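You operate a simulated robot arm through the tools that you are given. There is no shell and no other tool. Be economical: measure what you need, move in short steps, check, and stop when the job is done.

The job below is to be done with a simulated two-armed robot. You get a single attempt, and the scene is never put back.

JOB
Turn the stroke knob to 30. Take the colour chip marked "3" from the top of the inspection bench and leave it on the top of belt two. Take the wiping block on the top of the inspection bench and put it away on the packing bench. Put the red plug gauge from the rubber mat on the rework table. Take the torque key from the top of the steel table and put it on top of the yellow curing lamp. Take the filter cartridge on the top tray of the red trolley and put it away on the shelf under the service bench. Put one of the usb sticks from the top of the rack by marker two on the top tray of the red trolley. Turn the marker one power dial to 70 %. Put the polishing block on the top of belt one away on the mat on the lid bench. Switch the scraper lever off. Take the spirit level and put it in the white tray. Put the green disc from the service bench on the top of the inspection bench and the black disc on the top of the end table. Do these in any order. Set down upright: filter cartridge. The scraper lever goes to its stop.

Only the result counts: the job must be done as asked and must still hold three seconds after the hand-in. Knocking over, shifting, dropping, spilling or breaking anything else fails it. A push-on lid holds only when it is set on centred and level and pressed home; a screw cap is set on level and turned clockwise until tight.

ROBOT AND FRAMES
Two 7-joint arms with two-finger parallel grippers on one trunk, on a base that drives. Base frame: it is fixed to the floor where the robot stands at the start and does not move with it; the origin is under the middle of the robot, x ahead of it, y to its left, z up. Lengths are in m, angles in degrees, forces in N, time in s.
The left shoulder is at the start at [0.021, 0.101, 1.481], the right one opposite. Places, roughly: colour chip [0.75, 0, 0.75]; curing lamp [-0.25, 1.5, 0.75]; disc [-0.5, -2, 0.75]; filter cartridge [-1.5, 3.5, 0.75]; marker one power dial [-3.1, 2.3, 0.7]; mat on the lid bench [-2.6, -3.1, 0.8]; packing bench [1.6, -2.2, 0.8]; plug gauge [0.75, -0.25, 0.75]; polishing block (8x5x4 cm) [-3.4, 0.7, 0.8]; rework table [-0.2, -3, 0.8]; scraper lever [-2.9, -0.1, 0.6]; shelf under the service bench [-0.7, -1.4, 0.4]; spirit level (12x3x3 cm) [-0.7, -1, 0.8]; stroke knob [0.6, 0, 0.5]; top of belt two [0.1, 1.5, 0.8]; top of the end table [0.5, 0.5, 0.7]; top of the inspection bench [0.9, -0.1, 0.8]; top tray of the red trolley [-1.5, 3.7, 0.7]; torque key [-2, 4.75, 0.75]; usb stick [-1, 3.25, 0.75]; white tray (26x20x5 cm) [-1.1, -2.3, 1.6]; wiping block (6x5x5 cm) [0.7, -0.3, 0.8]. Payload 2.4 kg a hand.
Tool frame (each hand has its own): the origin (TCP) lies between the finger pads and is the grasp point; the fingertips stand 0.024 m ahead of it; z points along the fingers, y is the line along which they close. The gripper opens to 0.068 m. The fingers are 0.017 m wide and 0.01 m thick; the gripper's body (0.04 by 0.07 m) begins 0.041 m behind the TCP.
Orientation is told as [roll, pitch, yaw] about the base's x, y, z axes, in that order, counted from this pose: with the fingers straight down and closing along the base's y, the tool's x points along the base's -x, its y along +y and its z along -z.

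CONTROLS
- The arms move only by the tool apply_moves. It takes "left_rows", "right_rows" or both (then of equal length, played together; a hand with none holds still); each is text: rows parted by semicolons, each of 7 numbers parted by spaces: the shift along the tool's x, y, z in units of 50 mm (1.0 is 50 mm), then the turn, a rotation vector about the tool's x, y, z in units of 5 degrees (1.0 is 5 degrees), then the gripper command, from -1 (shut) to 1 (fully open), values between in proportion. In form: x y z wx wy wz grip; .... A call has 1 to 12 rows; each row shifts and turns the commanded pose from where the row before left it, along the tool's axes as they then stand. A call with a number of a shift or a turn outside -1 to 1 is refused whole. Each row takes 0.2 s and may step no farther than 0.05 m and 8.6 degrees from the row before; otherwise, or with a gripper value out of range, the whole call is refused. A pose out of reach is approached as far as the arm can. The call stops where the force on the tool passes 40 N (or 10 N more than at its start, if that is more) or the arm is blocked; 0.2 s more then pass. Each finger travels about 0.072 m/s and halts on what it meets, pressing with about 29 N; the grip force reading is that of the motor and also rises with nothing between the fingers. The clock runs only during rows and for 0.2 s after the last one: add rows that do not move to give the fingers time. The reply holds the time, the measured pose of the TCP, the force on the tool along the base axes, the opening and the grip force, in the units named above and with some noise, with the torque about the TCP (base axes, N m) and any sound that the robot's microphone picked up.
- Cameras (640 x 400 px; columns grow to the right, rows downward): "scene" is now at [0.0815, 0.0061, 1.6228]; the picture's right is [0.16, -0.99, -0.00], its down [-0.82, -0.13, -0.55] and it looks along [0.54, 0.09, -0.83] (base axes); focal length 276 px, centre (320, 200). "left" rides on the left gripper at [0.084, -0.011, -0.075] in its tool frame; the picture's right is [0.13, 0.99, 0.00], its down [-0.60, 0.08, -0.79] and it looks along [-0.79, 0.10, 0.61] (tool axes); focal length 251 px, centre (320, 200). "right" rides on the right gripper at [0.084, 0.011, -0.075] in its tool frame; the picture's right is [-0.13, 0.99, 0.00], its down [-0.60, -0.08, -0.79] and it looks along [-0.79, -0.10, 0.61] (tool axes); focal length 251 px, centre (320, 200). There is no depth. A picture from a camera that has moved, and an enlarged one, comes with that camera's place and axes in the base frame and with its lens. The place of the scene camera against the robot may be out by one fixed shift of up to 0.018 m in any direction.
- grab_frame(camera): a new picture of that camera. No time passes.
- move_column(by): slides the trunk up (or, below 0, down) by that many m; the arms and the scene camera ride with it, the base frame stays. It gives what a move gives, with no picture.
- roll_base(legs): drives the robot by 1 to 6 legs, each [ahead, left, turn to the left] in m, m and degrees, along the robot's own axes; the way and the turn of a leg run together, so that a leg with both is an arc; at most 1.5 m and 180 degrees a leg. The arms and the cameras ride along, it lands a little off, and it stops where it bumps. It gives what a move gives.
- aim_head(pan, tilt): turns the head with the scene camera to pan (to the left, within 86 degrees either way) and tilt (down, from -29 to 69), counted from straight ahead of the robot. It gives what a move gives.
- enlarge(camera, box): a new picture of the part [left, top, right, bottom] of that camera's present view, enlarged. No time passes.
- close_job(): hands the job in; it is judged then, once.

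Go step by step. Nothing tells you exact positions but the pictures and the camera data: compare them with the known pose of the tool, close in by small moves and look again before you grip or let go. The budget is 556 turns and 364 pictures, counting those below and the enlarged ones. Unless the task says otherwise, let go and move clear before handing in.

The tools are called after "Request:" as a command line: name --argument value ..., lists and objects as JSON in quotes. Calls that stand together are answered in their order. apply_moves: Moves the arms, as the interface text tells. Its arguments: {"type":"object","properties":{"left_rows":{"type":"string"},"right_rows":{"type":"string"}},"required":[]} The other tools are called the same way: move_column (by) slides the trunk up or down; roll_base (legs) drives the base; aim_head (pan, tilt) turns the head that bears the scene camera; grab_frame (camera) takes a picture; enlarge (camera, box) takes an enlarged picture of a part of a camera's view; close_job () hands the job in.

At the start:

```text
time: 0.0
left_position: [0.3075, 0.1085, 1.1497]
left_tcp_rot: [0.1, 0.0, 0.0]
left_force: [0.4, -0.5, -0.2]
left_ft_torque: [0.0, -0.02, 0.0]
left_finger_gap: 0.068
left_grasp_force: 0.2
right_position: [0.2435, -0.1302, 1.1234]
right_tcp_rot: [0.0, 0.0, 0.0]
right_force: [0.0, -0.1, 0.1]
right_ft_torque: [-0.02, -0.04, -0.01]
right_finger_gap: 0.068
right_grasp_force: 0.1
trunk travel left (down, up): [-0.694, 0.156]
robot x, y, heading: [0.0016, -0.001, -0.1]
head pan, tilt: [9.1, 56.6]
```

scene: 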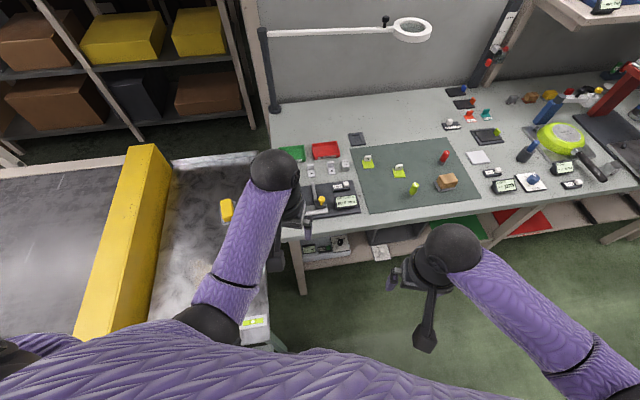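
right: 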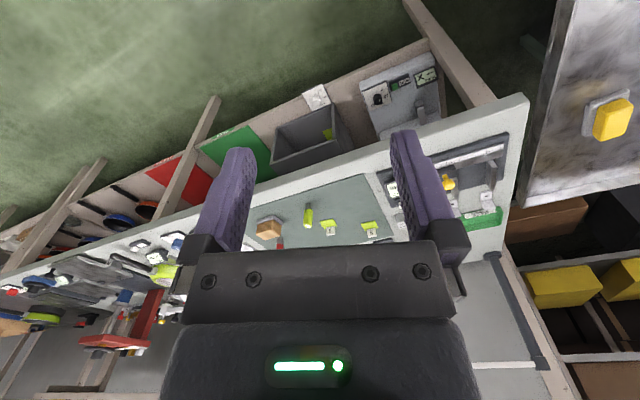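
left: 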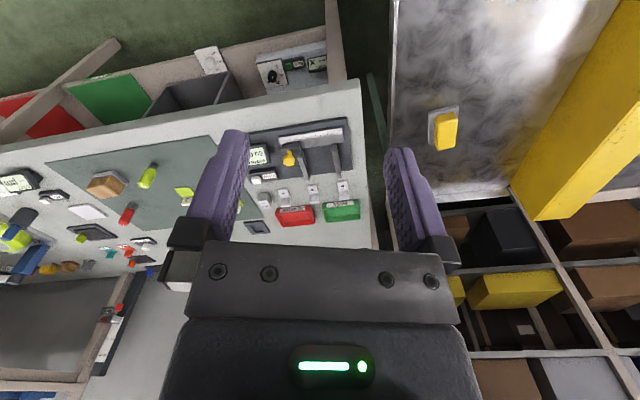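

I see the inspection bench ahead with a mat, plug gauges, chips and a wiping block. I'll look closer first.

Request:
enlarge --camera "scene" --box '[270, 120, 450, 270]'

Request:
enlarge --camera "scene" --box '[430, 60, 640, 220]'

```text
2.67 times, centred on (360, 195) of scene
camera zoom: at [0.0815, 0.0061, 1.6228], right [0.16, -0.99, 0.0], down [-0.82, -0.13, -0.55], along [0.54, 0.09, -0.83], focal length 735 px, centre (213, 213)
```

zoom: 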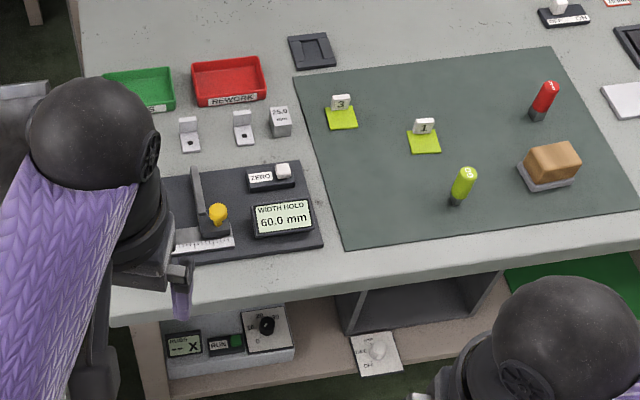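

```text
2.50 times, centred on (535, 140) of scene
camera zoom: at [0.0815, 0.0061, 1.6228], right [0.16, -0.99, 0.0], down [-0.82, -0.13, -0.55], along [0.54, 0.09, -0.83], focal length 689 px, centre (-218, 350)
```

zoom: 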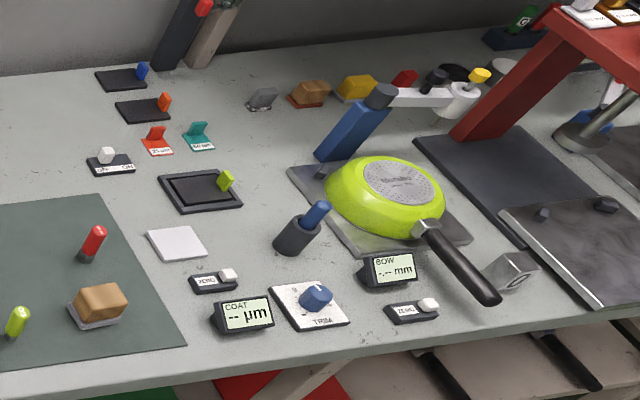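

Request:
enlarge --camera "scene" --box '[290, 220, 410, 280]'

Request:
aim_head --pan 86 --tilt 25

Request:
grab_frame --camera "scene"

Request:
aim_head --pan -86 --tilt 25

Request:
grab_frame --camera "scene"

```text
5.33 times, centred on (350, 250) of scene
camera zoom: at [0.0815, 0.0061, 1.6228], right [0.16, -0.99, 0.0], down [-0.82, -0.13, -0.55], along [0.54, 0.09, -0.83], focal length 1469 px, centre (160, -67)
```

zoom: 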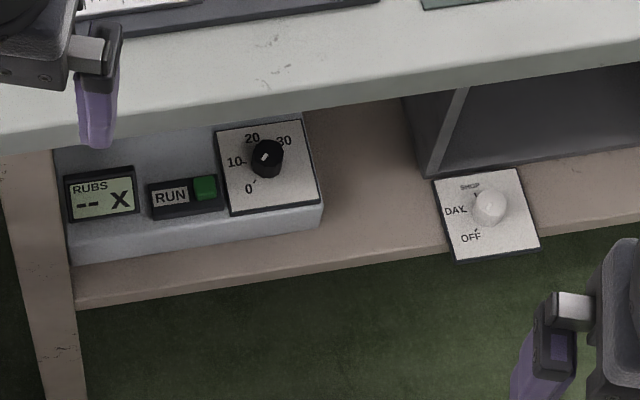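

```text
time: 1.5
left_position: [0.3082, 0.11, 1.1492]
left_tcp_rot: [0.0, 0.0, 0.0]
left_force: [-0.8, -0.6, 0.2]
left_ft_torque: [-0.03, -0.01, 0.01]
left_finger_gap: 0.068
left_grasp_force: 0.0
right_position: [0.2434, -0.1303, 1.1231]
right_tcp_rot: [0.1, -0.1, 0.1]
right_force: [-0.4, -0.7, -0.4]
right_ft_torque: [-0.01, 0.01, -0.01]
right_finger_gap: 0.0677
right_grasp_force: 0.1
trunk travel left (down, up): [-0.694, 0.156]
robot x, y, heading: [-0.0008, -0.0017, 0.0]
head pan, tilt: [85.9, 25.0]
```

```text
357 pictures are left
camera scene: at [0.0186, 0.0868, 1.6688], right [1.0, -0.07, 0.0], down [-0.03, -0.42, -0.91], along [0.06, 0.9, -0.42], focal length 276 px, centre (320, 200)
```

scene: 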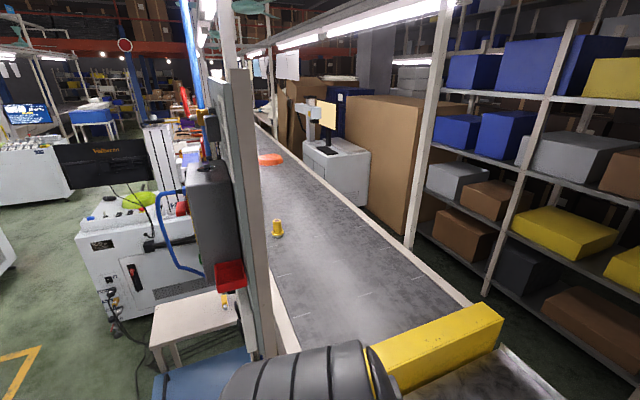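

```text
time: 4.1
left_position: [0.3078, 0.1105, 1.1494]
left_tcp_rot: [0.0, 0.0, 0.0]
left_force: [-0.3, -0.2, -0.9]
left_ft_torque: [0.02, 0.01, 0.01]
left_finger_gap: 0.0679
left_grasp_force: 0.1
right_position: [0.2441, -0.1304, 1.1231]
right_tcp_rot: [0.0, 0.1, 0.0]
right_force: [0.8, 1.1, 0.0]
right_ft_torque: [-0.04, -0.03, 0.0]
right_finger_gap: 0.068
right_grasp_force: 0.1
trunk travel left (down, up): [-0.694, 0.156]
robot x, y, heading: [0.002, 0.0018, -0.1]
head pan, tilt: [-85.9, 25.0]
```

```text
356 pictures are left
camera scene: at [0.0186, -0.097, 1.6689], right [-1.0, -0.07, 0.0], down [-0.03, 0.42, -0.91], along [0.06, -0.9, -0.42], focal length 276 px, centre (320, 200)
```

scene: 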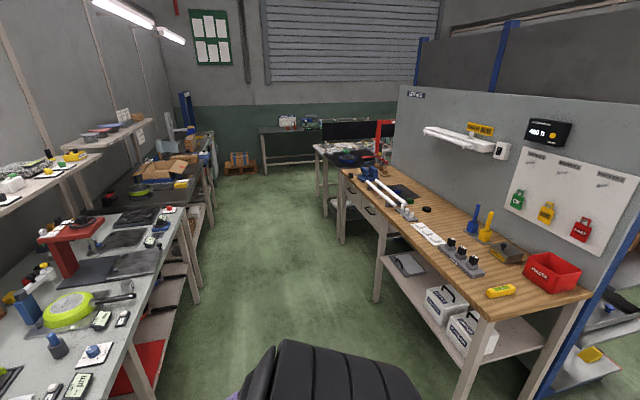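

Request:
aim_head --pan 0 --tilt 69

Request:
grab_frame --camera "scene"

Request:
aim_head --pan 45 --tilt 40

Request:
grab_frame --camera "scene"

```text
time: 5.7
left_position: [0.3072, 0.1094, 1.1495]
left_tcp_rot: [0.1, 0.0, 0.0]
left_force: [-0.6, -0.5, -0.5]
left_ft_torque: [0.04, -0.03, 0.0]
left_finger_gap: 0.0682
left_grasp_force: 0.0
right_position: [0.2432, -0.1296, 1.1225]
right_tcp_rot: [-0.1, -0.1, 0.1]
right_force: [-0.2, 0.0, -0.1]
right_ft_torque: [-0.03, 0.02, 0.0]
right_finger_gap: 0.0681
right_grasp_force: 0.0
trunk travel left (down, up): [-0.694, 0.156]
robot x, y, heading: [-0.0012, -0.0029, -0.1]
head pan, tilt: [0.0, 68.8]
```

```text
355 pictures are left
camera scene: at [0.0679, -0.0051, 1.6094], right [0.0, -1.0, 0.0], down [-0.93, 0.0, -0.36], along [0.36, 0.0, -0.93], focal length 276 px, centre (320, 200)
```

scene: 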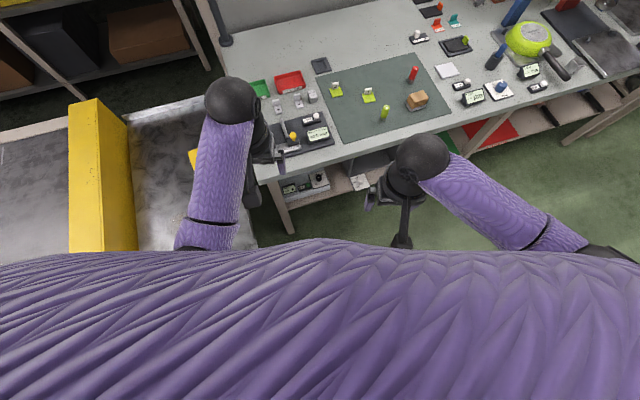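

```text
time: 6.8
left_position: [0.3067, 0.1097, 1.1494]
left_tcp_rot: [0.0, 0.0, 0.0]
left_force: [0.0, 0.1, 0.3]
left_ft_torque: [-0.01, -0.02, 0.03]
left_finger_gap: 0.0678
left_grasp_force: 0.0
right_position: [0.2442, -0.1291, 1.1226]
right_tcp_rot: [0.0, 0.0, 0.0]
right_force: [0.2, -0.6, 0.8]
right_ft_torque: [-0.01, 0.0, 0.0]
right_finger_gap: 0.0681
right_grasp_force: 0.0
trunk travel left (down, up): [-0.694, 0.156]
robot x, y, heading: [0.002, -0.0036, -0.1]
head pan, tilt: [45.0, 40.0]
```

```text
354 pictures are left
camera scene: at [0.0722, 0.055, 1.6455], right [0.71, -0.71, 0.0], down [-0.46, -0.45, -0.77], along [0.54, 0.54, -0.64], focal length 276 px, centre (320, 200)
```

scene: 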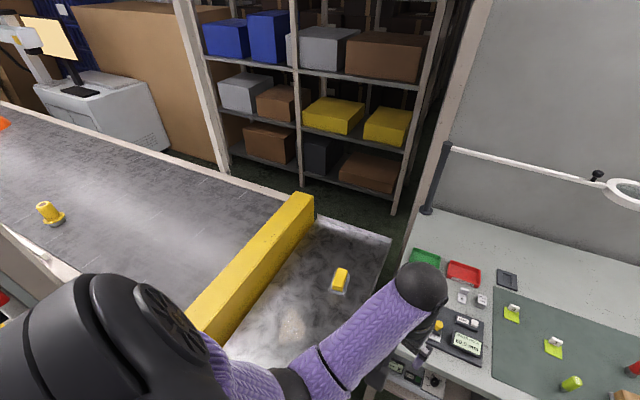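

The arms' real reach needs a test; I extend the right hand forward at its current height in free air.

Request:
apply_moves --right_rows "-1 0 0 0 0 0 1;-1 0 0 0 0 0 1;-1 0 0 0 0 0 1;-1 0 0 0 0 0 1;-1 0 0 0 0 0 1;-1 0 0 0 0 0 1;-1 0 0 0 0 0 1;-1 0 0 0 0 0 1"

```text
time: 8.6
left_position: [0.3054, 0.1092, 1.1485]
left_tcp_rot: [0.0, 0.0, 0.1]
left_force: [0.1, 0.6, 0.1]
left_ft_torque: [0.0, -0.01, 0.04]
left_finger_gap: 0.0684
left_grasp_force: 0.1
right_position: [0.4508, -0.1347, 1.147]
right_tcp_rot: [0.1, 0.0, 0.1]
right_force: [-0.4, 0.2, -0.6]
right_ft_torque: [-0.03, 0.01, 0.01]
right_finger_gap: 0.0679
right_grasp_force: 0.0
right hand out of reach, approached as far as the arm can: row 4, 5, 6, 7, 8
trunk travel left (down, up): [-0.694, 0.156]
robot x, y, heading: [-0.0021, 0.0009, -0.2]
head pan, tilt: [45.0, 40.0]
```

Request:
apply_moves --right_rows "0 0 0 0 1 0 1;0 0 0 0 1 0 1;0 0 0 0 1 0 1;0 0 0 0 1 0 1;0 0 0 0 1 0 1;0 0 0 0 1 0 1;0 0 0 0 1 0 1;0 0 0 0 1 0 1;0 0 0 0 1 0 1;0 0 0 0 1 0 1;0 0 0 0 1 0 1;0 0 0 0 1 0 1"

Request:
grab_frame --camera "right"

```text
time: 10.6
left_position: [0.3063, 0.1104, 1.1491]
left_tcp_rot: [0.1, 0.0, 0.1]
left_force: [-0.2, 0.4, 0.0]
left_ft_torque: [0.03, 0.01, -0.01]
left_finger_gap: 0.0681
left_grasp_force: 0.0
right_position: [0.3368, -0.1687, 1.1917]
right_tcp_rot: [-0.2, 43.4, -0.3]
right_force: [0.5, 2.1, -17.0]
right_ft_torque: [-0.38, -0.25, -0.05]
right_finger_gap: 0.0678
right_grasp_force: 0.1
right hand out of reach, approached as far as the arm can: row 1, 2, 3, 4, 5, 6, 7, 8, 9, 10
trunk travel left (down, up): [-0.694, 0.156]
robot x, y, heading: [0.0021, 0.0001, 0.2]
head pan, tilt: [45.0, 40.0]
stopped in row 10 (right hand): the force on the tool passed its limit at 77 N (the readings are from after the stop); the commanded pose is now the measured one
```

```text
353 pictures are left
camera right: at [0.328, -0.1584, 1.3045], right [0.1, 0.99, -0.09], down [0.98, -0.08, 0.16], along [0.15, -0.11, -0.98], focal length 251 px, centre (320, 200)
```

right: 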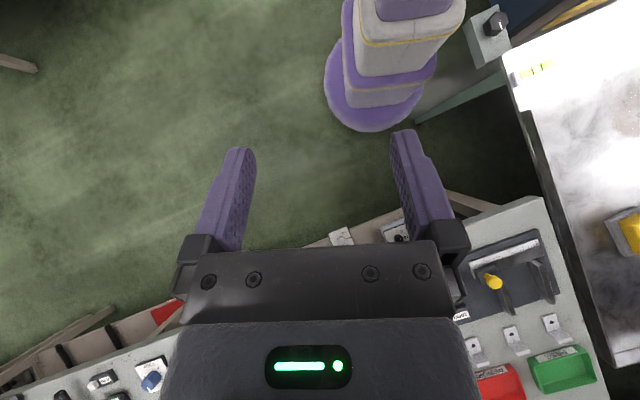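

Request:
apply_moves --right_rows "0 0 0 0 -1 0 1;0 0 0 0 -1 0 1;0 0 0 0 -1 0 1;0 0 0 0 -1 0 1;0 0 0 0 -1 0 1;0 0 0 0 -1 0 1;0 0 0 0 -1 0 1;0 0 0 0 -1 0 1;0 0 0 0 -0.7 0 1"

Request:
move_column --by -0.25

Request:
aim_head --pan -5 --tilt 50

Request:
grab_frame --camera "scene"

```text
time: 12.6
left_position: [0.3079, 0.1096, 1.1497]
left_tcp_rot: [0.1, 0.1, 0.1]
left_force: [0.5, -0.4, -0.5]
left_ft_torque: [0.0, 0.03, 0.0]
left_finger_gap: 0.0677
left_grasp_force: 0.1
right_position: [0.4514, -0.1715, 1.1502]
right_tcp_rot: [0.0, -0.1, -0.1]
right_force: [0.5, 0.1, 0.5]
right_ft_torque: [0.02, 0.0, -0.01]
right_finger_gap: 0.0677
right_grasp_force: 0.0
right hand out of reach, approached as far as the arm can: row 1, 2, 3, 4, 5, 6, 7, 8, 9
trunk travel left (down, up): [-0.694, 0.156]
robot x, y, heading: [0.0003, -0.0008, -0.1]
head pan, tilt: [45.0, 40.0]
```

```text
time: 15.2
left_position: [0.3069, 0.1101, 0.9007]
left_tcp_rot: [0.0, 0.0, -0.1]
left_force: [0.5, -0.5, -0.3]
left_ft_torque: [-0.04, -0.01, 0.02]
left_finger_gap: 0.0681
left_grasp_force: 0.1
right_position: [0.4491, -0.1721, 0.8826]
right_tcp_rot: [-0.1, 2.2, 0.0]
right_force: [0.4, -0.5, 0.5]
right_ft_torque: [0.01, -0.01, -0.03]
right_finger_gap: 0.0681
right_grasp_force: 0.1
trunk travel left (down, up): [-0.444, 0.406]
robot x, y, heading: [-0.0023, -0.0008, -0.1]
head pan, tilt: [45.0, 40.0]
```

```text
time: 16.4
left_position: [0.3073, 0.1086, 0.8994]
left_tcp_rot: [0.1, 0.0, 0.0]
left_force: [-0.1, 0.4, -0.3]
left_ft_torque: [0.0, 0.03, 0.0]
left_finger_gap: 0.068
left_grasp_force: 0.1
right_position: [0.4493, -0.1712, 0.884]
right_tcp_rot: [-0.2, 2.2, -0.1]
right_force: [0.4, -0.2, 0.1]
right_ft_torque: [0.01, 0.02, 0.01]
right_finger_gap: 0.0682
right_grasp_force: 0.1
trunk travel left (down, up): [-0.444, 0.406]
robot x, y, heading: [0.0009, 0.0005, 0.0]
head pan, tilt: [-5.0, 50.0]
```

```text
352 pictures are left
camera scene: at [0.1035, -0.0117, 1.3808], right [-0.09, -1.0, 0.0], down [-0.76, 0.07, -0.64], along [0.64, -0.06, -0.77], focal length 276 px, centre (320, 200)
```

scene: 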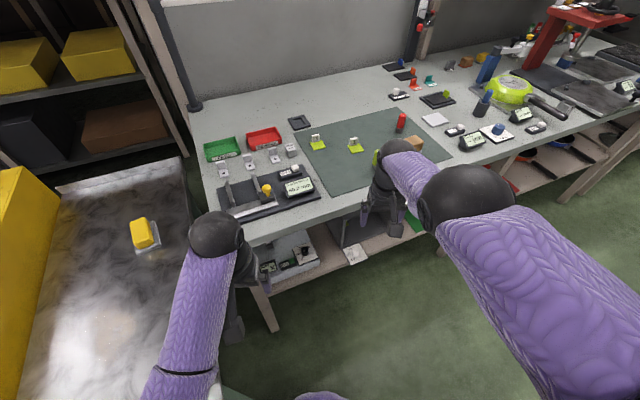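

Request:
move_column --by 0.12

Request:
roll_base --legs '[[0.28, -0.15, 0]]'

Request:
aim_head --pan 0 --tilt 60

Request:
grab_frame --camera "scene"

Request:
grab_frame --camera "right"

```text
time: 17.9
left_position: [0.3068, 0.1092, 1.019]
left_tcp_rot: [-0.1, 0.0, 0.0]
left_force: [-1.3, 0.0, 0.0]
left_ft_torque: [0.02, 0.0, -0.02]
left_finger_gap: 0.0681
left_grasp_force: 0.0
right_position: [0.449, -0.1723, 1.0118]
right_tcp_rot: [-0.1, 1.2, -0.2]
right_force: [0.7, 0.1, 0.0]
right_ft_torque: [0.0, -0.01, 0.0]
right_finger_gap: 0.0679
right_grasp_force: 0.0
trunk travel left (down, up): [-0.564, 0.286]
robot x, y, heading: [0.0019, 0.0004, 0.1]
head pan, tilt: [-5.0, 50.0]
```

```text
time: 20.0
left_position: [0.5854, -0.0365, 1.0195]
left_tcp_rot: [0.0, 0.0, 0.4]
left_force: [0.0, 0.3, 0.0]
left_ft_torque: [0.01, 0.01, 0.0]
left_finger_gap: 0.0681
left_grasp_force: 0.2
right_position: [0.7294, -0.3192, 1.0104]
right_tcp_rot: [-0.1, 1.3, 0.2]
right_force: [-0.5, -0.3, -0.1]
right_ft_torque: [0.01, 0.0, 0.01]
right_finger_gap: 0.0681
right_grasp_force: 0.0
trunk travel left (down, up): [-0.564, 0.286]
robot x, y, heading: [0.2751, -0.1458, 0.4]
head pan, tilt: [-5.0, 50.0]
```

```text
time: 20.7
left_position: [0.5847, -0.0376, 1.0202]
left_tcp_rot: [0.0, 0.1, 0.4]
left_force: [-0.8, 0.4, -0.2]
left_ft_torque: [0.02, -0.02, 0.03]
left_finger_gap: 0.0679
left_grasp_force: 0.2
right_position: [0.7292, -0.3179, 1.0109]
right_tcp_rot: [-0.1, 1.1, 0.1]
right_force: [0.3, 0.8, -0.7]
right_ft_torque: [-0.02, 0.01, 0.02]
right_finger_gap: 0.0679
right_grasp_force: 0.0
trunk travel left (down, up): [-0.564, 0.286]
robot x, y, heading: [0.281, -0.1492, 0.4]
head pan, tilt: [0.0, 60.0]
```

```text
351 pictures are left
camera scene: at [0.3613, -0.1527, 1.4887], right [0.0, -1.0, 0.0], down [-0.87, 0.0, -0.5], along [0.5, 0.0, -0.87], focal length 276 px, centre (320, 200)
```

scene: 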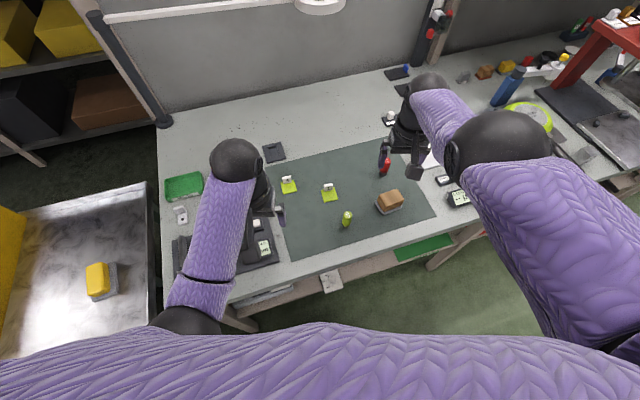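

```text
350 pictures are left
camera right: at [0.6464, -0.3073, 1.0883], right [0.13, 0.99, -0.01], down [0.62, -0.07, 0.78], along [0.77, -0.1, -0.62], focal length 251 px, centre (320, 200)
```

right: 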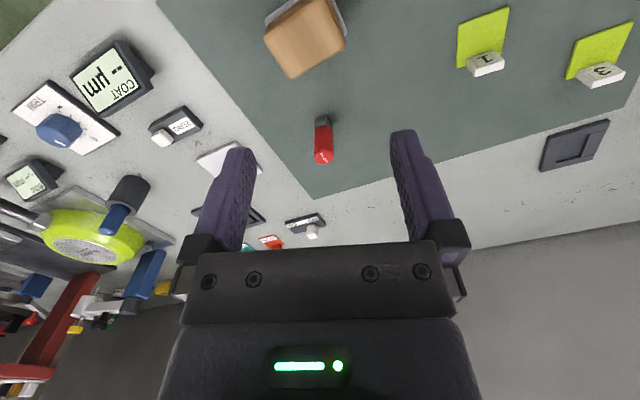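

Chip, gauges and block are located roughly. The stroke knob first while the hands are empty: back off and go lower to view it.

Request:
roll_base --legs '[[-0.3, 0, 0]]'

Request:
move_column --by -0.5

Request:
aim_head --pan 15 --tilt 35

Request:
grab_frame --camera "scene"

```text
time: 22.8
left_position: [0.2817, -0.0358, 1.0192]
left_tcp_rot: [0.1, 0.0, 0.5]
left_force: [-1.1, 0.0, -0.1]
left_ft_torque: [-0.03, 0.01, 0.01]
left_finger_gap: 0.0679
left_grasp_force: 0.0
right_position: [0.4269, -0.318, 1.011]
right_tcp_rot: [-0.2, 1.0, 0.5]
right_force: [0.0, -0.8, -0.6]
right_ft_torque: [-0.01, 0.0, 0.0]
right_finger_gap: 0.068
right_grasp_force: 0.1
trunk travel left (down, up): [-0.564, 0.286]
robot x, y, heading: [-0.0243, -0.1524, 0.5]
head pan, tilt: [0.0, 60.0]
```

```text
refused: -0.5 is not a number from -0.4 to 0.4
```

```text
time: 23.7
left_position: [0.2824, -0.0371, 1.019]
left_tcp_rot: [0.0, 0.0, 0.7]
left_force: [-0.1, 0.0, 0.4]
left_ft_torque: [0.0, 0.0, 0.0]
left_finger_gap: 0.0684
left_grasp_force: 0.0
right_position: [0.4278, -0.3177, 1.0117]
right_tcp_rot: [-0.1, 1.1, 0.5]
right_force: [-0.5, 0.6, -0.2]
right_ft_torque: [0.0, 0.0, -0.03]
right_finger_gap: 0.0681
right_grasp_force: 0.1
trunk travel left (down, up): [-0.564, 0.286]
robot x, y, heading: [-0.0261, -0.1463, 0.6]
head pan, tilt: [15.0, 35.0]
```

```text
349 pictures are left
camera scene: at [0.0774, -0.1317, 1.5229], right [0.27, -0.96, 0.0], down [-0.55, -0.15, -0.82], along [0.79, 0.22, -0.57], focal length 276 px, centre (320, 200)
```

scene: 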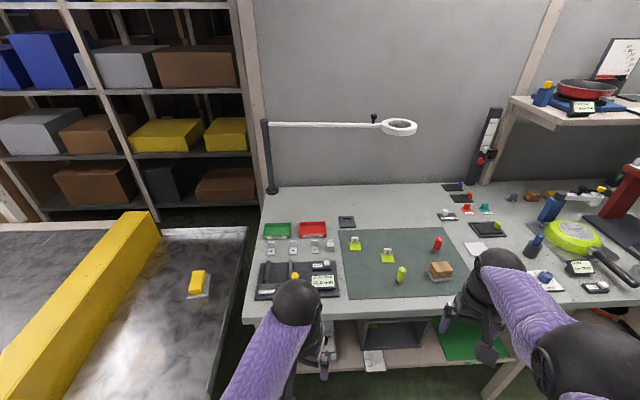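

Request:
move_column --by -0.4

Request:
aim_head --pan 15 --tilt 45

Request:
grab_frame --camera "scene"

Request:
grab_frame --camera "left"

```text
time: 27.5
left_position: [0.2817, -0.0377, 0.6187]
left_tcp_rot: [0.0, 0.0, 0.6]
left_force: [-0.1, 0.1, -0.2]
left_ft_torque: [0.05, -0.01, 0.04]
left_finger_gap: 0.0679
left_grasp_force: 0.1
right_position: [0.4023, -0.3184, 0.5333]
right_tcp_rot: [-0.1, 12.0, 0.5]
right_force: [-0.3, -0.2, 0.3]
right_ft_torque: [0.01, 0.01, 0.03]
right_finger_gap: 0.0677
right_grasp_force: 0.0
trunk travel left (down, up): [-0.164, 0.686]
robot x, y, heading: [-0.0225, -0.1531, 0.5]
head pan, tilt: [15.0, 35.0]
```

```text
time: 28.2
left_position: [0.2822, -0.0373, 0.6196]
left_tcp_rot: [0.0, 0.0, 0.5]
left_force: [0.4, -0.7, -0.1]
left_ft_torque: [0.0, -0.01, 0.0]
left_finger_gap: 0.0678
left_grasp_force: 0.0
right_position: [0.4029, -0.3184, 0.5334]
right_tcp_rot: [-0.2, 12.2, 0.5]
right_force: [0.4, -0.1, 0.1]
right_ft_torque: [0.01, -0.02, -0.02]
right_finger_gap: 0.0677
right_grasp_force: 0.0
trunk travel left (down, up): [-0.164, 0.686]
robot x, y, heading: [-0.0211, -0.1503, 0.4]
head pan, tilt: [15.0, 45.0]
```

```text
348 pictures are left
camera scene: at [0.1376, -0.1327, 1.1041], right [0.27, -0.96, 0.0], down [-0.68, -0.19, -0.71], along [0.68, 0.19, -0.71], focal length 276 px, centre (320, 200)
```

scene: 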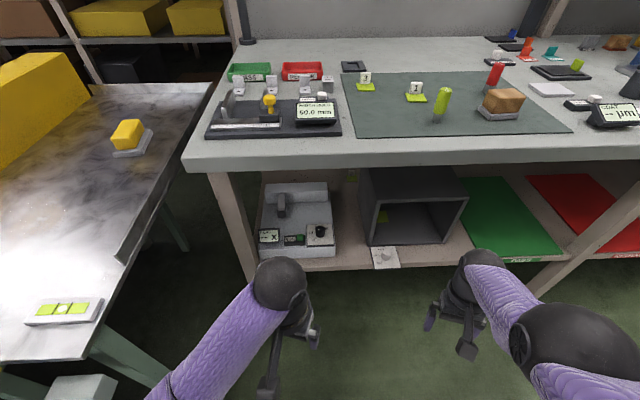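

```text
347 pictures are left
camera left: at [0.1978, -0.0499, 0.6935], right [-0.14, 0.99, 0.0], down [0.6, 0.09, 0.79], along [0.79, 0.11, -0.61], focal length 251 px, centre (320, 200)
```

left: 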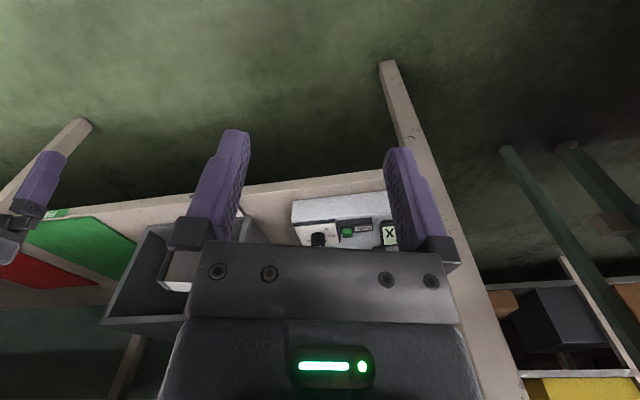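

Request:
enlarge --camera "scene" --box '[250, 205, 350, 265]'

Request:
enlarge --camera "left" --box '[280, 190, 420, 260]'

```text
6.40 times, centred on (300, 235) of scene
camera zoom: at [0.1376, -0.1327, 1.1041], right [0.27, -0.96, 0.0], down [-0.68, -0.19, -0.71], along [0.68, 0.19, -0.71], focal length 1763 px, centre (448, -24)
```

zoom: 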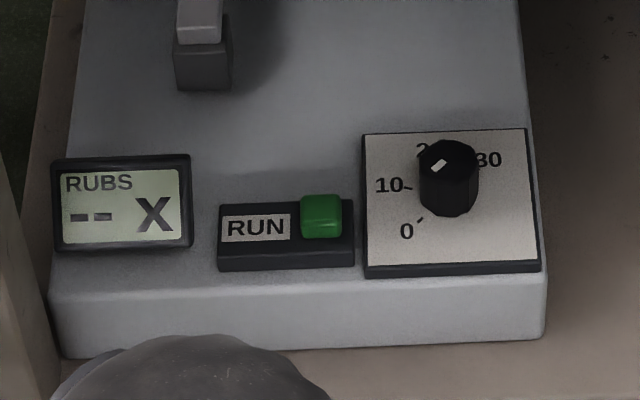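

```text
4.57 times, centred on (350, 225) of left
camera zoom: at [0.1978, -0.0499, 0.6935], right [-0.14, 0.99, 0.0], down [0.6, 0.09, 0.79], along [0.79, 0.11, -0.61], focal length 1149 px, centre (183, 86)
```

zoom: 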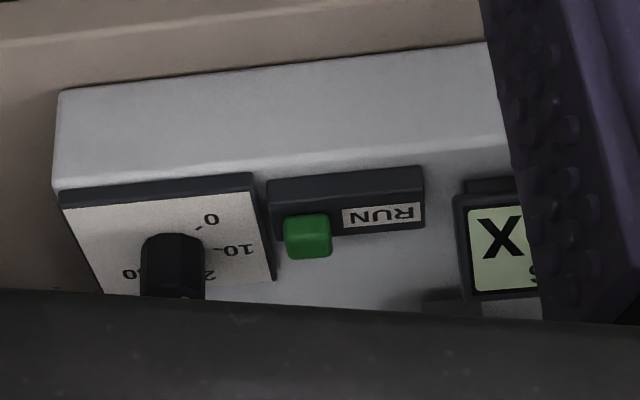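

Request:
apply_moves --right_rows "0 0 -0.5 0 0 0 1;1 0 -0.5 0 0 0 1;1 0 -0.5 0 0 0 1;1 0 0 0 0 0 1;1 0 0 0 0 0 1;0 0 0 0 0 0 1" --left_rows "0 0 0 0 -1 0 0.3;0 0 0 0 -1 0 0.3;0 0 0 0 -1 0 0.3;0 0 0 0 -1 0 0.3;0 0 0 0 -1 0 0.3;0 0 0 0 -1 0 0.3"

Request:
roll_base --legs '[[0.15, -0.02, -0.5]]'

Request:
grab_frame --camera "left"

Request:
grab_frame --camera "scene"

```text
refused: row 2 steps farther than a row can; nothing moved
```

```text
time: 29.6
left_position: [0.436, -0.0605, 0.621]
left_tcp_rot: [0.0, -0.1, -0.2]
left_force: [-0.3, -0.5, 0.4]
left_ft_torque: [0.02, -0.02, -0.01]
left_finger_gap: 0.068
left_grasp_force: 0.0
right_position: [0.5524, -0.3432, 0.5344]
right_tcp_rot: [-0.1, 12.1, -0.3]
right_force: [-0.3, 0.4, 0.4]
right_ft_torque: [0.0, 0.02, -0.04]
right_finger_gap: 0.0682
right_grasp_force: 0.0
trunk travel left (down, up): [-0.164, 0.686]
robot x, y, heading: [0.1289, -0.1657, -0.3]
head pan, tilt: [15.0, 45.0]
```

```text
344 pictures are left
camera left: at [0.3512, -0.0721, 0.6935], right [-0.13, 0.99, 0.0], down [0.6, 0.08, 0.79], along [0.79, 0.1, -0.61], focal length 251 px, centre (320, 200)
```

left: 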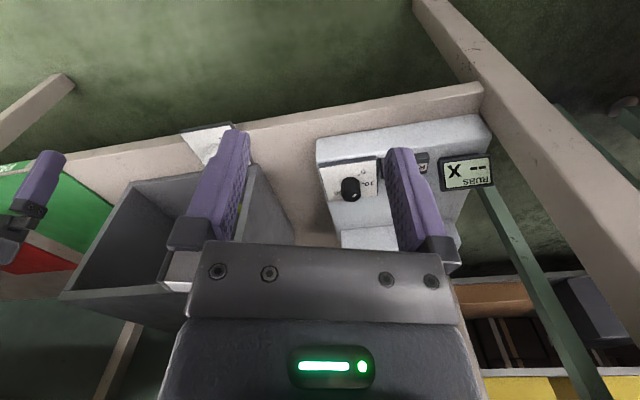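

```text
343 pictures are left
camera scene: at [0.29, -0.1542, 1.1041], right [0.26, -0.97, 0.0], down [-0.68, -0.18, -0.71], along [0.68, 0.18, -0.71], focal length 276 px, centre (320, 200)
```

scene: 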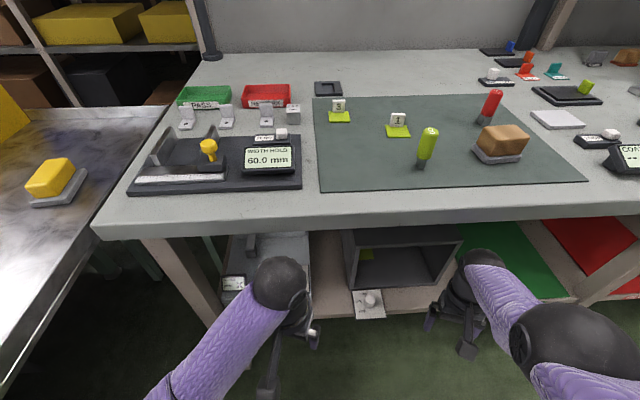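

Request:
apply_moves --right_rows "0 0 -1 0 0 0 1;0 0 -1 0 0 0 1;0.9 0 0 0 0 0 1;0.9 0 0 0 0 0 1;0.9 0 0 0 0 0 1;0.9 0 0 0 0 0 1;0 0 0 0 0 0 1;0 0 0 0 0 0 1;0 0 0 0 0 0 1;0 0 0 0 0 0 1" --left_rows "0 0 0 0 -1 0 0.3;0 0 0 0 -1 0 0.3;0 0 0 0 -1 0 0.3;0 0 0 0 -1 0 0.3;0 0 0 0 -1 0 0.3;0 0 0 0 -1 0 0.3;-0.36 0.315 0.415 0 0 0 0.3;-0.36 0.315 0.415 0 0 0 0.3;-0.36 0.315 0.415 0 0 0 0.3;-0.36 0.315 0.415 0 0 0 0.3"

Request:
grab_frame --camera "left"

```text
time: 31.8
left_position: [0.5423, 0.0018, 0.5829]
left_tcp_rot: [0.0, -30.0, -0.2]
left_force: [0.5, 0.1, 0.1]
left_ft_torque: [0.02, -0.02, 0.0]
left_finger_gap: 0.0439
left_grasp_force: 0.1
right_position: [0.5819, -0.3528, 0.5866]
right_tcp_rot: [-0.2, 12.3, -0.4]
right_force: [-0.5, -0.3, 0.8]
right_ft_torque: [0.02, -0.02, 0.04]
right_finger_gap: 0.068
right_grasp_force: 0.2
right hand out of reach, approached as far as the arm can: row 1, 2, 3, 4, 5, 6
trunk travel left (down, up): [-0.164, 0.686]
robot x, y, heading: [0.1287, -0.1687, -0.5]
head pan, tilt: [15.0, 45.0]
```

```text
342 pictures are left
camera left: at [0.4304, -0.0093, 0.605], right [-0.11, 0.99, -0.06], down [0.13, 0.08, 0.99], along [0.99, 0.1, -0.14], focal length 251 px, centre (320, 200)
```

left: 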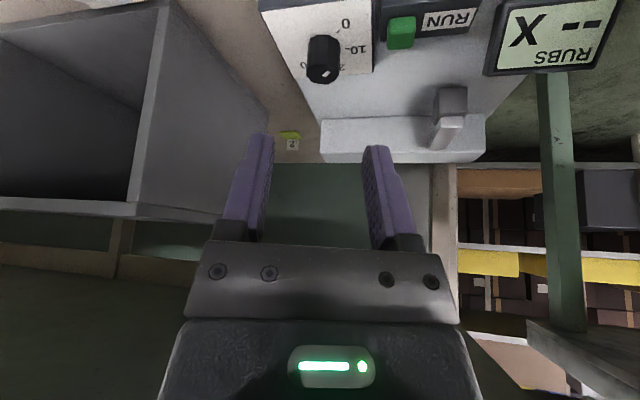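

Request:
apply_moves --left_rows "-0.29 0.03 0.78 0 0 0 0.3;-0.29 0.03 0.78 0 0 0 0.3;0 0 0 -0.57 0 -1 0.3;0 0 0 -0.57 0 -1 0.3;0 0 0 -0.57 0 -1 0.3;0 0 0 -0.57 0 -1 0.3;0 0 0 -0.57 0 -1 0.3" --right_rows "1 0 0 0 0 0 1;1 0 0 0 0 0 1;1 0 0 0 0 0 1;1 0 0 0 0 0 1;1 0 0 0 0 0 1;1 0 0 0 0 0 1;0 0 0 0 0 0 1"

Request:
grab_frame --camera "left"

```text
time: 33.4
left_position: [0.604, 0.005, 0.5307]
left_tcp_rot: [-0.2, -29.9, 28.8]
left_force: [1.3, 0.5, -0.4]
left_ft_torque: [0.0, 0.01, -0.01]
left_finger_gap: 0.0443
left_grasp_force: 0.1
right_position: [0.534, -0.3581, 0.5093]
right_tcp_rot: [-0.1, 12.1, -0.3]
right_force: [0.5, -0.3, 0.1]
right_ft_torque: [0.0, 0.04, 0.0]
right_finger_gap: 0.0681
right_grasp_force: 0.2
right hand out of reach, approached as far as the arm can: row 1, 2, 3, 4, 5, 6
trunk travel left (down, up): [-0.164, 0.686]
robot x, y, heading: [0.1288, -0.1678, -0.4]
head pan, tilt: [15.0, 45.0]
```

```text
341 pictures are left
camera left: at [0.5122, -0.0582, 0.552], right [-0.57, 0.82, -0.07], down [0.07, 0.13, 0.99], along [0.82, 0.56, -0.14], focal length 251 px, centre (320, 200)
```

left: 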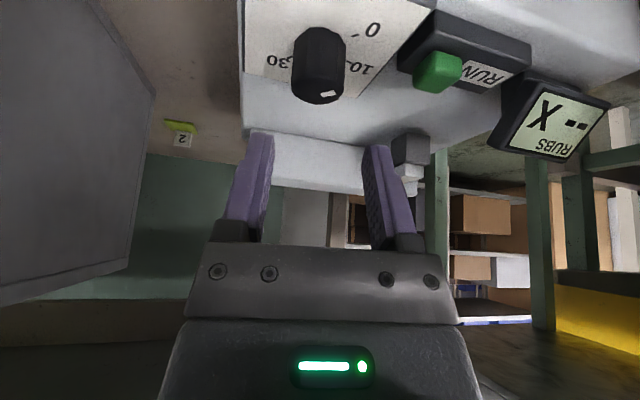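

Request:
apply_moves --left_rows "0.22 -0.04 0.39 0 0 0 0.3;0.22 -0.04 0.39 0 0 0 0.3;0 0 0 0 0 0 -1;0 0 0 0 0 0 -1;0 0 0 0 0 0 -1"

Request:
grab_frame --camera "left"

```text
time: 34.6
left_position: [0.6074, 0.0017, 0.4868]
left_tcp_rot: [-0.2, -30.0, 28.7]
left_force: [2.2, 5.7, 2.1]
left_ft_torque: [0.47, -0.76, -0.01]
left_finger_gap: 0.0256
left_grasp_force: 41.1
right_position: [0.5334, -0.3583, 0.509]
right_tcp_rot: [-0.2, 12.1, -0.2]
right_force: [0.3, -0.2, -0.2]
right_ft_torque: [-0.03, -0.03, -0.01]
right_finger_gap: 0.0681
right_grasp_force: 0.1
trunk travel left (down, up): [-0.164, 0.686]
robot x, y, heading: [0.1283, -0.1714, 0.0]
head pan, tilt: [15.0, 45.0]
```

```text
340 pictures are left
camera left: at [0.5153, -0.0607, 0.5076], right [-0.57, 0.82, -0.07], down [0.07, 0.13, 0.99], along [0.82, 0.56, -0.13], focal length 251 px, centre (320, 200)
```

left: 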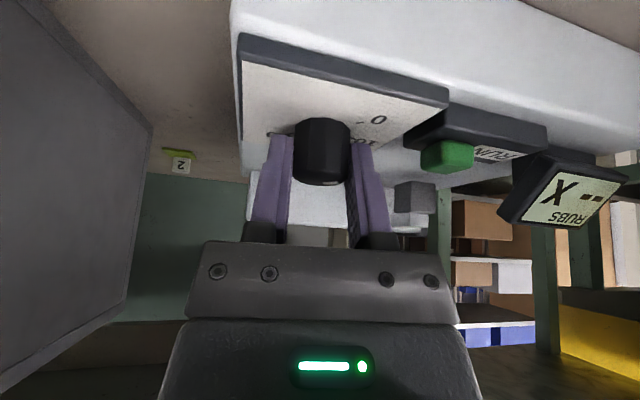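

Gripped, knob 25.6 mm wide. Turning clockwise about 58°.

Request:
apply_moves --left_rows "0 0 0 0.57 0 1 -1;0 0 0 0.57 0 1 -1;0 0 0 0.57 0 1 -1;0 0 0 0.57 0 1 -1;0 0 0 0.57 0 1 -1;0 0 0 0.57 0 1 -1;0 0 0 0.57 0 1 -1;0 0 0 0.57 0 1 -1;0 0 0 0.57 0 1 -1;0 0 0 0.57 0 1 -1"

Request:
grab_frame --camera "left"

```text
time: 36.4
left_position: [0.6065, 0.0054, 0.4852]
left_tcp_rot: [0.6, -30.2, -17.0]
left_force: [1.8, 3.3, -2.8]
left_ft_torque: [-0.34, -0.24, 0.01]
left_finger_gap: 0.0257
left_grasp_force: 40.5
right_position: [0.5343, -0.3568, 0.5085]
right_tcp_rot: [-0.2, 12.1, -0.2]
right_force: [0.6, 0.8, -0.4]
right_ft_torque: [0.01, 0.0, 0.01]
right_finger_gap: 0.0682
right_grasp_force: 0.0
trunk travel left (down, up): [-0.164, 0.686]
robot x, y, heading: [0.132, -0.1686, -0.1]
head pan, tilt: [15.0, 45.0]
stopped in row 9 (left hand): the force on the tool passed its limit at 41 N (the readings are from after the stop); the commanded pose is now the measured one
```

```text
339 pictures are left
camera left: at [0.4975, 0.0263, 0.5074], right [0.18, 0.98, -0.06], down [0.14, 0.03, 0.99], along [0.97, -0.18, -0.13], focal length 251 px, centre (320, 200)
```

left: 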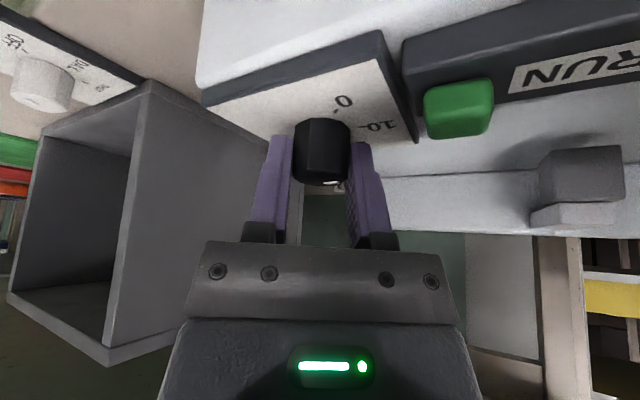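

Request:
apply_moves --left_rows "0 0 0 0 0 0 0.3;0 0 0 0 0 0 0.3;-0.22 0 -0.39 0 0 0 0.3;-0.22 0 -0.39 0 0 0 0.3;0 0 0 -0.57 0 -1 0.3;0 0 0 -0.57 0 -1 0.3;0 0 0 -0.57 0 -1 0.3;0 0 0 -0.57 0 -1 0.3;0 0 0 -0.57 0 -1 0.3;0 0 0 -0.57 0 -1 0.3;0 0 0 -0.57 0 -1 0.3;0 0 0 -0.57 0 -1 0.3"

Request:
grab_frame --camera "left"

```text
time: 39.0
left_position: [0.6047, 0.0051, 0.5313]
left_tcp_rot: [0.2, -30.3, 29.3]
left_force: [-0.3, 0.8, 0.2]
left_ft_torque: [-0.02, 0.02, -0.02]
left_finger_gap: 0.0442
left_grasp_force: 0.1
right_position: [0.5345, -0.3578, 0.5096]
right_tcp_rot: [-0.1, 12.1, -0.1]
right_force: [1.0, 0.1, 0.4]
right_ft_torque: [-0.02, -0.03, 0.03]
right_finger_gap: 0.0677
right_grasp_force: 0.1
trunk travel left (down, up): [-0.164, 0.686]
robot x, y, heading: [0.1287, -0.1678, -0.2]
head pan, tilt: [15.0, 45.0]
```

```text
338 pictures are left
camera left: at [0.5147, -0.0596, 0.5519], right [-0.58, 0.81, -0.06], down [0.07, 0.13, 0.99], along [0.81, 0.57, -0.13], focal length 251 px, centre (320, 200)
```

left: 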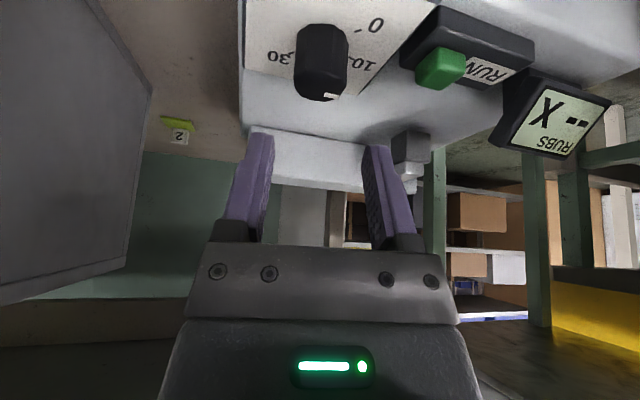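

Request:
enlarge --camera "left" --box '[250, 0, 400, 110]'

```text
3.64 times, centred on (325, 55) of left
camera zoom: at [0.5147, -0.0596, 0.5519], right [-0.58, 0.81, -0.06], down [0.07, 0.13, 0.99], along [0.81, 0.57, -0.13], focal length 914 px, centre (302, 727)
```

zoom: 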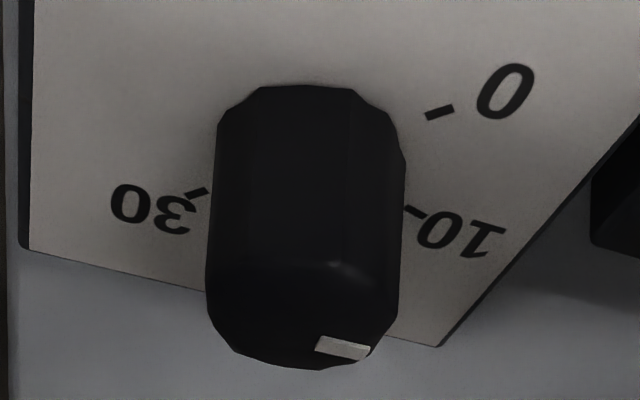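

Request:
apply_moves --left_rows "0.22 -0.04 0.39 0 0 0 0.3;0.22 0 0.39 0 0 0 0.3;0 0 0 0 0 0 -1;0 0 0 0 0 0 -1;0 0 0 0.57 0 1 -1;0 0 0 0.57 0 1 -1;0 0 0 0.57 0 1 -1;0 0 0 0.57 0 1 -1;0 0 0 0.57 0 1 -1;0 0 0 0.57 0 1 -1;0 0 0 0.57 0 1 -1;0 0 0 0.57 0 1 -1"

Request:
apply_moves --left_rows "0 0 0 0 0 0 0.3;0 0 0 0 0 0 0.3;-0.22 0 -0.39 0 0 0 0.3;-0.22 0 -0.39 0 0 0 0.3;0 0 0 -0.57 0 -1 0.3;0 0 0 -0.57 0 -1 0.3;0 0 0 -0.57 0 -1 0.3;0 0 0 -0.57 0 -1 0.3;0 0 0 -0.57 0 -1 0.3;0 0 0 -0.57 0 -1 0.3;0 0 0 -0.57 0 -1 0.3;0 0 0 -0.57 0 -1 0.3"

Request:
enlarge --camera "left" --box '[250, 0, 400, 110]'

```text
time: 41.6
left_position: [0.6083, 0.005, 0.4872]
left_tcp_rot: [0.7, -30.3, -17.1]
left_force: [21.7, 9.9, 3.0]
left_ft_torque: [0.04, -0.55, 0.04]
left_finger_gap: 0.0253
left_grasp_force: 40.7
right_position: [0.5347, -0.3579, 0.5091]
right_tcp_rot: [-0.2, 12.1, -0.2]
right_force: [-1.0, 0.0, -0.1]
right_ft_torque: [0.0, 0.02, -0.02]
right_finger_gap: 0.068
right_grasp_force: 0.0
trunk travel left (down, up): [-0.164, 0.686]
robot x, y, heading: [0.1262, -0.1668, -0.2]
head pan, tilt: [15.0, 45.0]
```

```text
time: 44.2
left_position: [0.6073, 0.003, 0.5301]
left_tcp_rot: [0.1, -30.5, 29.5]
left_force: [-0.3, -0.4, 0.0]
left_ft_torque: [0.0, 0.01, 0.01]
left_finger_gap: 0.0442
left_grasp_force: 0.1
right_position: [0.5356, -0.358, 0.509]
right_tcp_rot: [-0.2, 12.1, -0.1]
right_force: [0.0, 1.0, 0.3]
right_ft_torque: [-0.01, 0.02, -0.03]
right_finger_gap: 0.0681
right_grasp_force: 0.1
trunk travel left (down, up): [-0.164, 0.686]
robot x, y, heading: [0.1286, -0.1699, -0.2]
head pan, tilt: [15.0, 45.0]
```

```text
3.64 times, centred on (325, 55) of left
camera zoom: at [0.5165, -0.0609, 0.5523], right [-0.58, 0.81, -0.06], down [0.07, 0.13, 0.99], along [0.81, 0.57, -0.13], focal length 914 px, centre (302, 727)
```

zoom: 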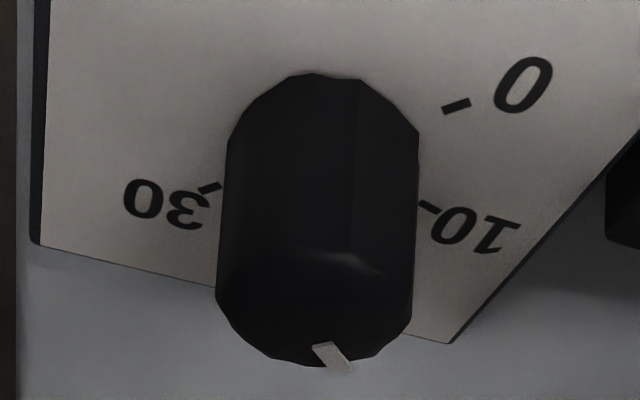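

Request:
apply_moves --left_rows "0.22 0 0.39 0 0 0 0.3;0.22 0 0.39 0 0 0 0.3;0 0 0 0 0 0 -1;0 0 0 0 0 0 -1;0 0 0 0.57 0 1 -1;0 0 0 0.57 0 1 -1;0 0 0 0.57 0 1 -1;0 0 0 0.57 0 1 -1;0 0 0 0.57 0 1 -1;0 0 0 0.57 0 1 -1;0 0 0 0.57 0 1 -1;0 0 0 0.57 0 1 -1"

Request:
apply_moves --left_rows "0 0 0 0 0 0 0.3;0 0 0 0 0 0 0.3;-0.22 0 -0.39 0 0 0 0.3;-0.22 0 -0.39 0 0 0 0.3;0 0 0 -0.57 0 -1 0.3;0 0 0 -0.57 0 -1 0.3;0 0 0 -0.57 0 -1 0.3;0 0 0 -0.57 0 -1 0.3;0 0 0 -0.57 0 -1 0.3;0 0 0 -0.57 0 -1 0.3;0 0 0 -0.57 0 -1 0.3;0 0 0 -0.57 0 -1 0.3"

Request:
enlarge --camera "left" --box '[250, 0, 400, 110]'

Request:
enlarge --camera "scene" --box '[210, 210, 310, 280]'

```text
time: 46.8
left_position: [0.6091, 0.0058, 0.4868]
left_tcp_rot: [0.6, -30.2, -17.1]
left_force: [20.9, 12.4, 12.1]
left_ft_torque: [-0.08, -0.05, 0.05]
left_finger_gap: 0.0252
left_grasp_force: 41.4
right_position: [0.5358, -0.3577, 0.5097]
right_tcp_rot: [-0.2, 12.2, -0.1]
right_force: [0.7, -0.7, 0.2]
right_ft_torque: [0.03, 0.03, -0.02]
right_finger_gap: 0.0679
right_grasp_force: 0.1
trunk travel left (down, up): [-0.164, 0.686]
robot x, y, heading: [0.1288, -0.1683, -0.2]
head pan, tilt: [15.0, 45.0]
```

```text
time: 49.4
left_position: [0.607, 0.0024, 0.5318]
left_tcp_rot: [0.1, -30.4, 29.4]
left_force: [0.4, 0.2, 0.4]
left_ft_torque: [-0.03, 0.05, 0.02]
left_finger_gap: 0.0443
left_grasp_force: 0.0
right_position: [0.535, -0.3581, 0.5089]
right_tcp_rot: [-0.2, 12.2, -0.2]
right_force: [-0.4, 0.5, 0.1]
right_ft_torque: [-0.01, -0.01, 0.01]
right_finger_gap: 0.0682
right_grasp_force: 0.1
trunk travel left (down, up): [-0.164, 0.686]
robot x, y, heading: [0.1331, -0.1709, -0.2]
head pan, tilt: [15.0, 45.0]
```

```text
3.64 times, centred on (325, 55) of left
camera zoom: at [0.5161, -0.0617, 0.5527], right [-0.58, 0.81, -0.06], down [0.07, 0.13, 0.99], along [0.81, 0.57, -0.13], focal length 914 px, centre (302, 727)
```

zoom: 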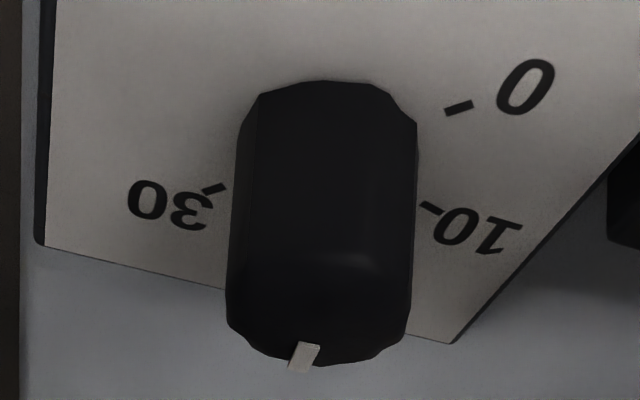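

```text
5.71 times, centred on (260, 245) of scene
camera zoom: at [0.2901, -0.1536, 1.104], right [0.26, -0.97, 0.0], down [-0.68, -0.18, -0.71], along [0.68, 0.18, -0.71], focal length 1574 px, centre (663, -57)
```

zoom: 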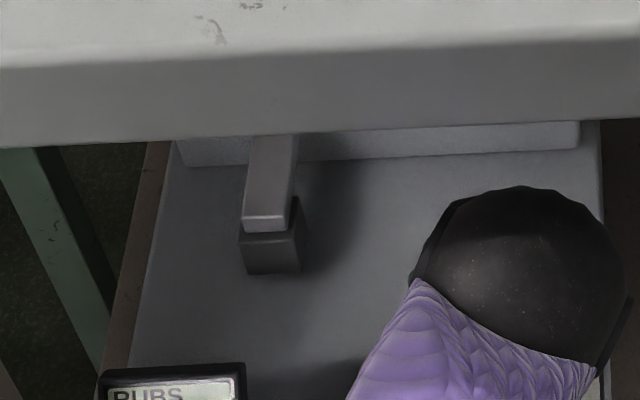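

Request:
apply_moves --left_rows "0 0 -0.9 0 0 0 0.3;0 0 -0.6 0 0 0 0.3;0 0 0 0.57 0 1 0.3;0 0 0 0.57 0 1 0.3;0 0 0 0.57 0 1 0.3;0 0 0 0.57 0 1 0.3;0 0 0 0.57 0 1 0.3;0 0 0 0 1 0 0.3;0 0 0 0 1 0 0.3;0 0 0 0 1 0 0.3;0 0 0 0 1 0 0.3;0 0 0 0 1 0 0.3"

Request:
grab_frame --camera "left"

```text
time: 52.0
left_position: [0.568, -0.0137, 0.5877]
left_tcp_rot: [0.3, -4.1, 0.6]
left_force: [-0.4, -0.2, -0.3]
left_ft_torque: [0.0, 0.0, -0.01]
left_finger_gap: 0.0443
left_grasp_force: 0.1
right_position: [0.5343, -0.356, 0.5072]
right_tcp_rot: [-0.3, 12.2, -0.2]
right_force: [0.0, -0.6, 0.9]
right_ft_torque: [-0.01, -0.01, -0.01]
right_finger_gap: 0.0677
right_grasp_force: 0.2
trunk travel left (down, up): [-0.164, 0.686]
robot x, y, heading: [0.1261, -0.1688, 0.2]
head pan, tilt: [15.0, 45.0]
```

```text
333 pictures are left
camera left: at [0.4784, -0.0266, 0.655], right [-0.14, 0.99, 0.0], down [0.54, 0.08, 0.83], along [0.83, 0.11, -0.55], focal length 251 px, centre (320, 200)
```

left: 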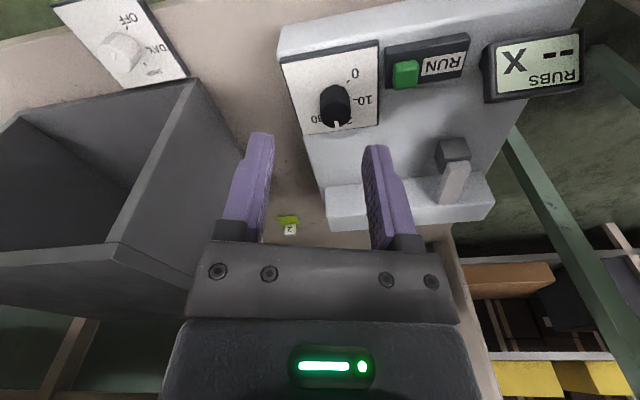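

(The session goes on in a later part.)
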